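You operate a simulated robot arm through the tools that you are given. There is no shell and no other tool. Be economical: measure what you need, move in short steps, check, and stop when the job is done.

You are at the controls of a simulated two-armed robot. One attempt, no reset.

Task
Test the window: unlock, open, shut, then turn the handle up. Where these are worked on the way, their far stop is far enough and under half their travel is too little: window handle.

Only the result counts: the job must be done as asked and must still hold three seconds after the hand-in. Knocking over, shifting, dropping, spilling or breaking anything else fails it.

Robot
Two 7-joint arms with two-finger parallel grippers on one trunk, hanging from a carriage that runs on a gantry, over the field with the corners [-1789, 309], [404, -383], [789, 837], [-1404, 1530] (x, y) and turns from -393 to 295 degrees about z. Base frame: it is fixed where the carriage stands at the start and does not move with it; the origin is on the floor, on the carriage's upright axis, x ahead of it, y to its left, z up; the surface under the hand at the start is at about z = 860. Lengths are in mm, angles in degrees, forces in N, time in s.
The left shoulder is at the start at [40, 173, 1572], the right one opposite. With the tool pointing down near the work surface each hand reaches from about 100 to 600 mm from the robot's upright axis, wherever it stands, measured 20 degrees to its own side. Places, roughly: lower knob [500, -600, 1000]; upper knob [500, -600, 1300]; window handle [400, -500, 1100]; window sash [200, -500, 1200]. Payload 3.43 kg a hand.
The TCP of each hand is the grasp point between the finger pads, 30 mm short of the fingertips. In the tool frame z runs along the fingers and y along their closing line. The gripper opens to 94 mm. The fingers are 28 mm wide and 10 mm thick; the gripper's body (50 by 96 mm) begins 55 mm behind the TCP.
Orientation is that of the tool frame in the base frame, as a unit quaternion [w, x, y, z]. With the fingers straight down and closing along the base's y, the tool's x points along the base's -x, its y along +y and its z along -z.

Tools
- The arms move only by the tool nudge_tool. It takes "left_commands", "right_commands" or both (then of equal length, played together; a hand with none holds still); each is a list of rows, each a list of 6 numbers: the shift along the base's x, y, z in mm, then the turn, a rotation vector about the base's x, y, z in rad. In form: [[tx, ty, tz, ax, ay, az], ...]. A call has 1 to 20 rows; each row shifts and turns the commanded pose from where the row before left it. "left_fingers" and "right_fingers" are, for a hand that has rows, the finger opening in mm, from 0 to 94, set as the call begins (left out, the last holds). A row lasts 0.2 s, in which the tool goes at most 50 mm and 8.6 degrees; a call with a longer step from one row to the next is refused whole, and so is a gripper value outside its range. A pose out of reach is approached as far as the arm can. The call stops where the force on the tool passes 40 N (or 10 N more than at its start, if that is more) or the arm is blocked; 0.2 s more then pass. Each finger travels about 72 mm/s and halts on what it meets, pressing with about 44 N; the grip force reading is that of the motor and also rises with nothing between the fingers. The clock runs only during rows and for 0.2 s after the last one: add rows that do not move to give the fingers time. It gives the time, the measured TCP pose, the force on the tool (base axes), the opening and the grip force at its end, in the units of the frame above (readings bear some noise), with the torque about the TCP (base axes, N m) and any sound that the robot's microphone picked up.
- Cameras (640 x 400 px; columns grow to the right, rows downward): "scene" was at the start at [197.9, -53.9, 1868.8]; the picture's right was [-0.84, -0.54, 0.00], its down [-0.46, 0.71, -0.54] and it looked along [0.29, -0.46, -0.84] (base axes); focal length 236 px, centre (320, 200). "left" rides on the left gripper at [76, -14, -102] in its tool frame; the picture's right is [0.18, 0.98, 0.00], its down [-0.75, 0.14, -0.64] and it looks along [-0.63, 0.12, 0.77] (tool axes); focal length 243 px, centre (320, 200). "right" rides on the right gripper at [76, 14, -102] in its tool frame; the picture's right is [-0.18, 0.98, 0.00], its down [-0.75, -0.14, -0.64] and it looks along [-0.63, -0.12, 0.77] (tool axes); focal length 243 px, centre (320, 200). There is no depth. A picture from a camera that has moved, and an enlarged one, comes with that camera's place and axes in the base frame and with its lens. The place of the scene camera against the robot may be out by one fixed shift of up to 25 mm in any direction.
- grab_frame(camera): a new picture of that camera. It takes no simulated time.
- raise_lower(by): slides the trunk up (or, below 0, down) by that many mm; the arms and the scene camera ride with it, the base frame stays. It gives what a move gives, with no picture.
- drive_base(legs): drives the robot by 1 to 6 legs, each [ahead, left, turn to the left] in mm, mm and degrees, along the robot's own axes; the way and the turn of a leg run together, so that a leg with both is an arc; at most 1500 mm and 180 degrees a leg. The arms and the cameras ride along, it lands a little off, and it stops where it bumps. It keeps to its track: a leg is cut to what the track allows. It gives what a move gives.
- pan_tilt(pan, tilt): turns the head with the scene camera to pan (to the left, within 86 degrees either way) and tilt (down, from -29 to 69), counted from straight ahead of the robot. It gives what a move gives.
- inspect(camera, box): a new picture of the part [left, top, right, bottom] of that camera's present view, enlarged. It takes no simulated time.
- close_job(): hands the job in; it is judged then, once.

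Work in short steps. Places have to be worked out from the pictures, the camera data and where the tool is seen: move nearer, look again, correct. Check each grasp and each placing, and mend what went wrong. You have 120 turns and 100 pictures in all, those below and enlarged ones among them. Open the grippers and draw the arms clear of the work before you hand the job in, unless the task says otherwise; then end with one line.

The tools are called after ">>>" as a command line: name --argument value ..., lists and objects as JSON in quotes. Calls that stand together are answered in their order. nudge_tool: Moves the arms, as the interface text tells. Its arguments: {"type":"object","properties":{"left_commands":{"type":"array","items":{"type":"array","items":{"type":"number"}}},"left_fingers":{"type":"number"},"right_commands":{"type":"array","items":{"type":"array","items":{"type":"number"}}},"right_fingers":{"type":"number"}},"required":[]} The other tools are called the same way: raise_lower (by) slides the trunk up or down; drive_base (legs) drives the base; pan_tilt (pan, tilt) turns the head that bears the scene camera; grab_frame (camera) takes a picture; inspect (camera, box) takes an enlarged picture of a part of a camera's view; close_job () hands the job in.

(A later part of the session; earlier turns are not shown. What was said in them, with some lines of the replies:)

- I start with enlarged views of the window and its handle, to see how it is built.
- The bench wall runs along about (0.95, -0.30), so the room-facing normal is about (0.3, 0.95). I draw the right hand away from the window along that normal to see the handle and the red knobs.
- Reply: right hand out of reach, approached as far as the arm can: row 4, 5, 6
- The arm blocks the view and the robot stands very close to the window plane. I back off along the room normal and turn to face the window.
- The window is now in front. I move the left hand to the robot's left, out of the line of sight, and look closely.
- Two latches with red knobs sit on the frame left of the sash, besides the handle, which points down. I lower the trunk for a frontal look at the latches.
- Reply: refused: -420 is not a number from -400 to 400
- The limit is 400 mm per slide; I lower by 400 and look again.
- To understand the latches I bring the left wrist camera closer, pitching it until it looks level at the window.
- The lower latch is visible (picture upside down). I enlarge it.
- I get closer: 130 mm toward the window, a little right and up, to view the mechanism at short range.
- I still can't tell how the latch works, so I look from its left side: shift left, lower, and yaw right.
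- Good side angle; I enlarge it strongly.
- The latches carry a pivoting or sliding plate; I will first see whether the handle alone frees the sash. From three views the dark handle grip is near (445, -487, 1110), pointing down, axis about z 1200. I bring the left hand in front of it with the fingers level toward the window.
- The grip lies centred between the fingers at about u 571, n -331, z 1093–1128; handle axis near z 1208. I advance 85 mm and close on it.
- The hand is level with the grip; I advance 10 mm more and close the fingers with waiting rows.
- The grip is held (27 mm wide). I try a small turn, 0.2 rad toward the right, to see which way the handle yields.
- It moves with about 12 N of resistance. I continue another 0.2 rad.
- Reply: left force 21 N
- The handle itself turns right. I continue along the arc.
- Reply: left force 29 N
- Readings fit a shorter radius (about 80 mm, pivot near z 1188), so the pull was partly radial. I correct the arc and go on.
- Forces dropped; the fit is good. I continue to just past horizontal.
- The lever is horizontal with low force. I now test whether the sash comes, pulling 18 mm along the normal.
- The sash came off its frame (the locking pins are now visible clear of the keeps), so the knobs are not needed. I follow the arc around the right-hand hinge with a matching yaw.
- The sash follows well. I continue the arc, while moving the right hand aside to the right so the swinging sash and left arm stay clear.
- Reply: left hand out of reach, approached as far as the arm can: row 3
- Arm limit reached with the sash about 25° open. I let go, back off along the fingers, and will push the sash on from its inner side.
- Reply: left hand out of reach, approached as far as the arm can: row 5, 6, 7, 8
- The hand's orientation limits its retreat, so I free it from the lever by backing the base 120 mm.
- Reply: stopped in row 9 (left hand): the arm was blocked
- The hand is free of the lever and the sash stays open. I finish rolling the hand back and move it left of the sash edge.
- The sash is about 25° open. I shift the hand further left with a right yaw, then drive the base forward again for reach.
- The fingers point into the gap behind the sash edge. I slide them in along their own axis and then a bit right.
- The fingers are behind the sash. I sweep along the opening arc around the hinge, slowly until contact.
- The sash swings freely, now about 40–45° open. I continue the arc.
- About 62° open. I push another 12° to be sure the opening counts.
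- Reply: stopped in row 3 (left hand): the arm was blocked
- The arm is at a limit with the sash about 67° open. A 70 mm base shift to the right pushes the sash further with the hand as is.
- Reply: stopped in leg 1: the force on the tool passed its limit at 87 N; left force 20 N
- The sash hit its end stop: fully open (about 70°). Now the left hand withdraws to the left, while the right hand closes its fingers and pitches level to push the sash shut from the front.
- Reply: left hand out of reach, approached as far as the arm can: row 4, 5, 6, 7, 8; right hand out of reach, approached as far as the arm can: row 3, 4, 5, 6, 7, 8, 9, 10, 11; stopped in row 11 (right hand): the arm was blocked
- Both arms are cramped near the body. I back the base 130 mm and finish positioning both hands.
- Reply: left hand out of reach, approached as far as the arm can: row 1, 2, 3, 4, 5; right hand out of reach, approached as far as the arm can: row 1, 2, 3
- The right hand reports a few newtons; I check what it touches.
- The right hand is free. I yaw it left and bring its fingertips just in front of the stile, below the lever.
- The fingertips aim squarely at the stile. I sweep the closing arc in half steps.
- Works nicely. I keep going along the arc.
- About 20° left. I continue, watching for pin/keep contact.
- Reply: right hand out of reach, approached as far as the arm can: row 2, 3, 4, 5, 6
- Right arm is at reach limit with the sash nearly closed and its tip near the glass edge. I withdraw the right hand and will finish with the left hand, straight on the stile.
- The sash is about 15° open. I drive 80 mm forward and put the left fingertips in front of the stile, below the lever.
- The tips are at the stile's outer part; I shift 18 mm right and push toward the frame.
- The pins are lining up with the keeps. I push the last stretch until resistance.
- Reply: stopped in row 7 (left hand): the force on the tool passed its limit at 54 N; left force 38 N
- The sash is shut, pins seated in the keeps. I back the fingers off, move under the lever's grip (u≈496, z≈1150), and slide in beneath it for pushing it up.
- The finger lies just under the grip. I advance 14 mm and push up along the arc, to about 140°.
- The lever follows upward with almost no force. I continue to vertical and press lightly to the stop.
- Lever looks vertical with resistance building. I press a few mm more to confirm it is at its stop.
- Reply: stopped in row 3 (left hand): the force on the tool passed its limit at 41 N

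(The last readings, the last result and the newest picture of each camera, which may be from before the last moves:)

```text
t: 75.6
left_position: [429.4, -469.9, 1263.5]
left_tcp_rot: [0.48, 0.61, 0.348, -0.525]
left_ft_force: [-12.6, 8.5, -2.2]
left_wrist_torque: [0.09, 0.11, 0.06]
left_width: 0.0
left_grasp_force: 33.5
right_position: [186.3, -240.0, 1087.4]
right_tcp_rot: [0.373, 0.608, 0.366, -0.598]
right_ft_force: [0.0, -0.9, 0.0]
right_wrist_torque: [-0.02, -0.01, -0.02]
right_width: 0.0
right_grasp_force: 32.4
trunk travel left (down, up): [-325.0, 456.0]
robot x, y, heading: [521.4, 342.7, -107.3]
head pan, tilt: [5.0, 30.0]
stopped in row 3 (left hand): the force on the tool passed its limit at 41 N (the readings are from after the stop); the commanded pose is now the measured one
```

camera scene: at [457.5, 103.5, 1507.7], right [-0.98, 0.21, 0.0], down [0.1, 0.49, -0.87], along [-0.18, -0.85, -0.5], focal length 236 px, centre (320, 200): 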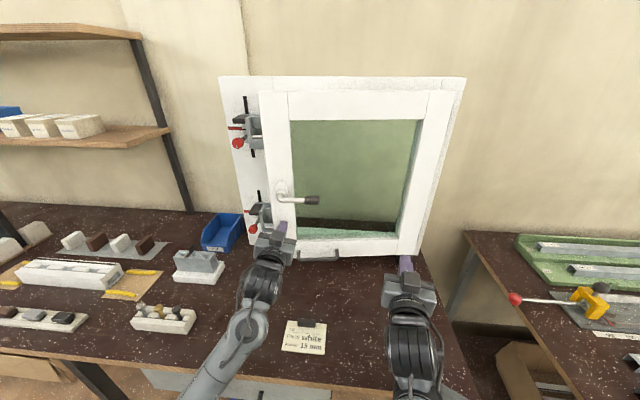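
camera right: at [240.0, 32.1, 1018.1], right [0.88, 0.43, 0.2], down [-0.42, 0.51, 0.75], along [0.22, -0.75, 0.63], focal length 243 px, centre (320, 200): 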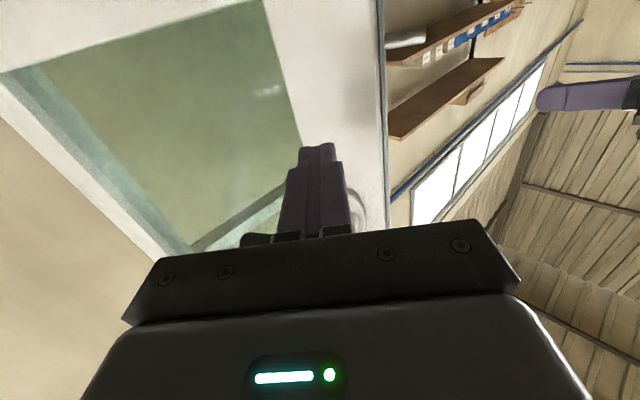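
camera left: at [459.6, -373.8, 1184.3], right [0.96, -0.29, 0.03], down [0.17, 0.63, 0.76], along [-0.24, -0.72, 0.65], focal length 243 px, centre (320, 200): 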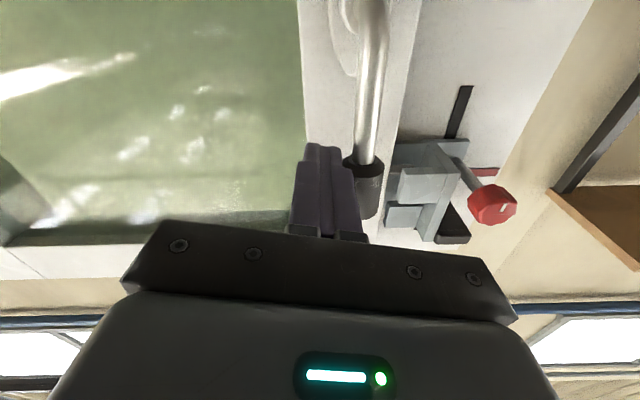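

It moved under 2 mm against 41 N: the handle is at its up stop. I move the hand off to the right and back it away, then look.

>>> nudge_tool --left_commands '[[-10, 3, 0, 0, 0, 0], [-10, 3, 0, 0, 0, 0], [6, 19, 0, 0, 0, 0], [9, 28, 0, 0, 0, 0], [12, 38, 0, 0, 0, 0], [12, 38, 0, 0, 0, 0], [12, 38, 0, 0, 0, 0], [40, 10, 0, 0, 0, 0], [40, 10, 0, 0, 0, 0], [40, 10, 0, 0, 0, 0]]' --right_commands '[[0, 0, 0, 0, 0, 0], [0, 0, 0, 0, 0, 0], [0, 0, 0, 0, 0, 0], [6, 19, 0, 0, 0, 0], [6, 19, 0, 0, 0, 0], [6, 19, 0, 0, 0, 0], [6, 19, 0, 0, 0, 0], [6, 19, 0, 0, 0, 0], [0, 0, 0, 0, 0, 0], [0, 0, 0, 0, 0, 0]]'

>>> inspect --camera "scene" --box '[200, 60, 480, 270]'

>>> inspect --camera "scene" --box '[215, 80, 315, 260]'

```text
t: 77.8
left_position: [584.9, -273.4, 1263.3]
left_tcp_rot: [0.483, 0.608, 0.352, -0.523]
left_ft_force: [-0.2, 0.0, 0.4]
left_wrist_torque: [-0.01, 0.01, -0.05]
left_width: 0.0
left_grasp_force: 32.5
right_position: [214.9, -144.2, 1089.8]
right_tcp_rot: [0.374, 0.608, 0.366, -0.597]
right_ft_force: [0.6, 0.1, 0.4]
right_wrist_torque: [0.02, 0.0, 0.02]
right_width: 0.0
right_grasp_force: 33.2
trunk travel left (down, up): [-325.0, 456.0]
robot x, y, heading: [523.8, 341.7, -107.2]
head pan, tilt: [5.0, 30.0]
```

```text
1.90 times, centred on (340, 165) of scene
camera zoom: at [456.9, 105.5, 1507.4], right [-0.98, 0.21, 0.0], down [0.1, 0.49, -0.87], along [-0.18, -0.85, -0.5], focal length 450 px, centre (282, 267)
```

zoom: 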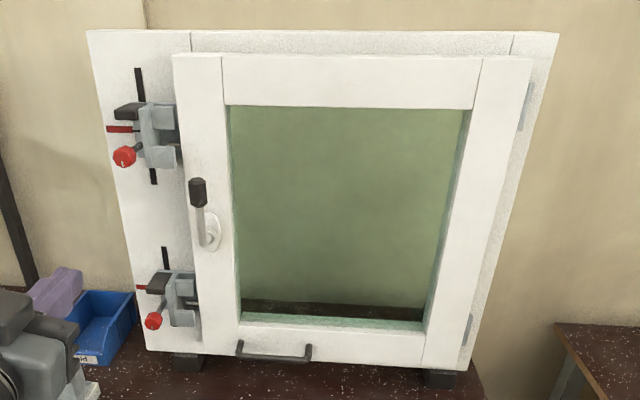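

```text
2.22 times, centred on (265, 170) of scene
camera zoom: at [456.9, 105.5, 1507.4], right [-0.98, 0.21, 0.0], down [0.1, 0.49, -0.87], along [-0.18, -0.85, -0.5], focal length 525 px, centre (442, 267)
```

zoom: 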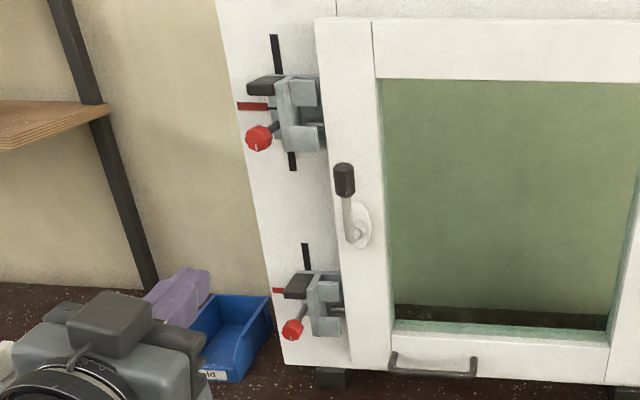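

The handle points up. I check closely whether the sash is truly flush: pins between the keep prongs looked slightly visible.

>>> inspect --camera "scene" --box '[225, 90, 295, 160]'

>>> inspect --camera "scene" --box '[235, 180, 305, 250]'

```text
5.71 times, centred on (260, 125) of scene
camera zoom: at [456.9, 105.5, 1507.4], right [-0.98, 0.21, 0.0], down [0.1, 0.49, -0.87], along [-0.18, -0.85, -0.5], focal length 1349 px, centre (663, 629)
```

zoom: 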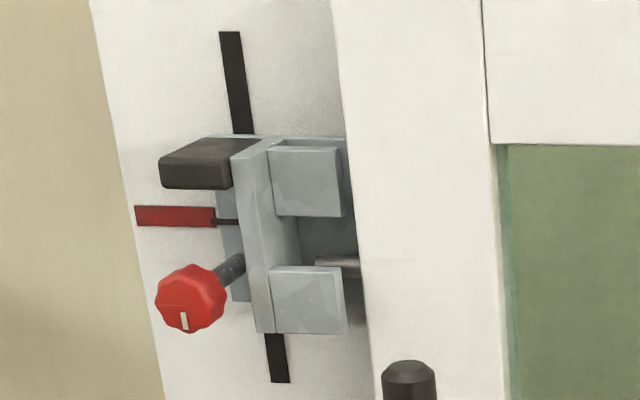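

```text
5.71 times, centred on (270, 215) of scene
camera zoom: at [456.9, 105.5, 1507.4], right [-0.98, 0.21, 0.0], down [0.1, 0.49, -0.87], along [-0.18, -0.85, -0.5], focal length 1349 px, centre (606, 114)
```

zoom: 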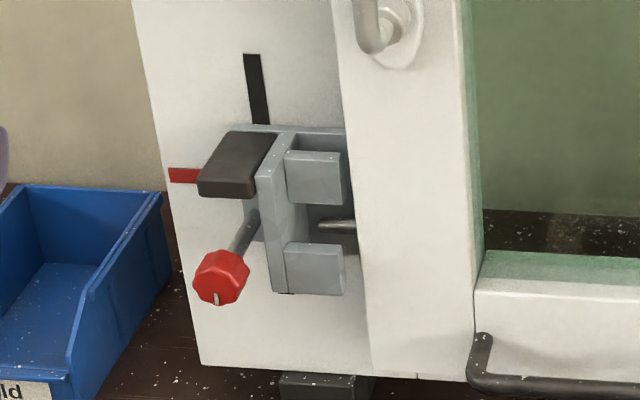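

The pins now sit behind the lower prongs (just seen over their tops from above), so the sash is shut and engaged. I open both grippers and back the arms off.

>>> nudge_tool --left_commands '[[10, 32, 0, 0, 0, 0], [10, 32, 0, 0, 0, 0], [10, 32, 0, 0, 0, 0], [0, 0, 0, 0, 0, 0]]' --right_commands '[[6, 19, 0, 0, 0, 0], [6, 19, 0, 0, 0, 0], [0, 0, 0, 0, 0, 0], [0, 0, 0, 0, 0, 0]]' --left_fingers 94 --right_fingers 94

>>> drive_base --legs '[[-150, 0, 0]]'

>>> grab_frame --camera "scene"

>>> inspect --camera "scene" --box '[220, 60, 320, 240]'

```text
t: 78.8
left_position: [608.0, -200.1, 1263.7]
left_tcp_rot: [0.482, 0.608, 0.351, -0.524]
left_ft_force: [1.8, 0.0, 0.2]
left_wrist_torque: [-0.03, 0.01, -0.02]
left_width: 94.2
left_grasp_force: 0.1
left hand out of reach, approached as far as the arm can: row 3
right_position: [228.4, -106.1, 1089.4]
right_tcp_rot: [0.374, 0.607, 0.366, -0.598]
right_ft_force: [0.7, 0.3, 0.7]
right_wrist_torque: [0.03, -0.02, -0.01]
right_width: 94.1
right_grasp_force: 0.1
trunk travel left (down, up): [-325.0, 456.0]
robot x, y, heading: [521.7, 340.9, -107.0]
head pan, tilt: [5.0, 30.0]
```

```text
t: 80.2
left_position: [651.0, -55.6, 1263.7]
left_tcp_rot: [0.482, 0.607, 0.353, -0.524]
left_ft_force: [0.3, 0.2, -0.9]
left_wrist_torque: [-0.03, -0.01, -0.03]
left_width: 93.9
left_grasp_force: 0.1
right_position: [272.4, 36.5, 1088.8]
right_tcp_rot: [0.374, 0.607, 0.366, -0.598]
right_ft_force: [-0.2, -0.7, 0.4]
right_wrist_torque: [-0.02, -0.03, -0.01]
right_width: 94.1
right_grasp_force: 0.0
trunk travel left (down, up): [-325.0, 456.0]
robot x, y, heading: [568.0, 487.0, -107.2]
head pan, tilt: [5.0, 30.0]
```

```text
34 pictures are left
camera scene: at [501.9, 249.2, 1507.4], right [-0.98, 0.21, 0.0], down [0.1, 0.49, -0.87], along [-0.18, -0.85, -0.5], focal length 236 px, centre (320, 200)
```

scene: 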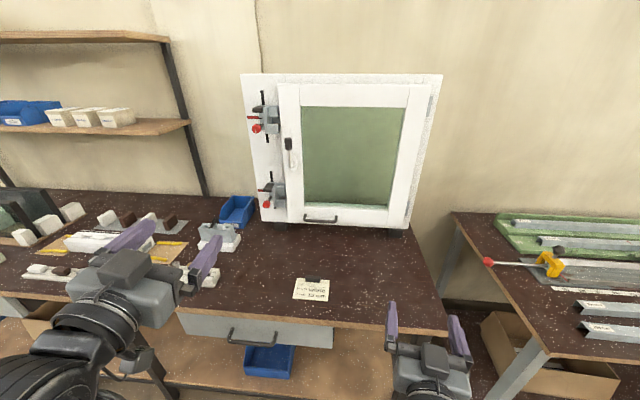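

```text
2.22 times, centred on (270, 150) of scene
camera zoom: at [501.9, 249.2, 1507.4], right [-0.98, 0.21, 0.0], down [0.1, 0.49, -0.87], along [-0.18, -0.85, -0.5], focal length 525 px, centre (431, 311)
```

zoom: 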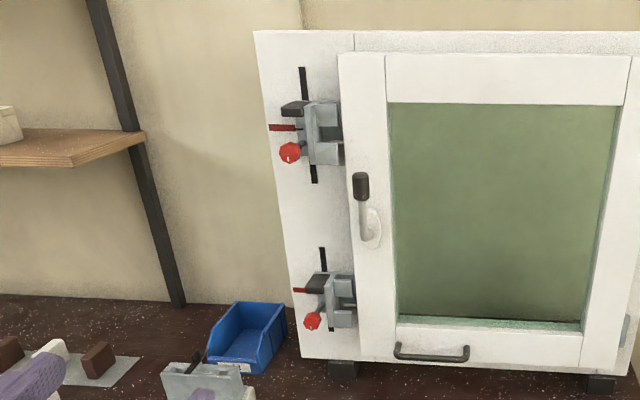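

The window is shut with its handle up, everything else stands as before, and both hands are open and clear. I hand in.

>>> close_job

```text
The job is handed in.
```

I handed the job in: the window was unlocked, opened to its end stop (about 70°), and shut again. The handle is turned up against its stop, and both hands are open and clear; I did not tug the sash afterwards to check that it holds.
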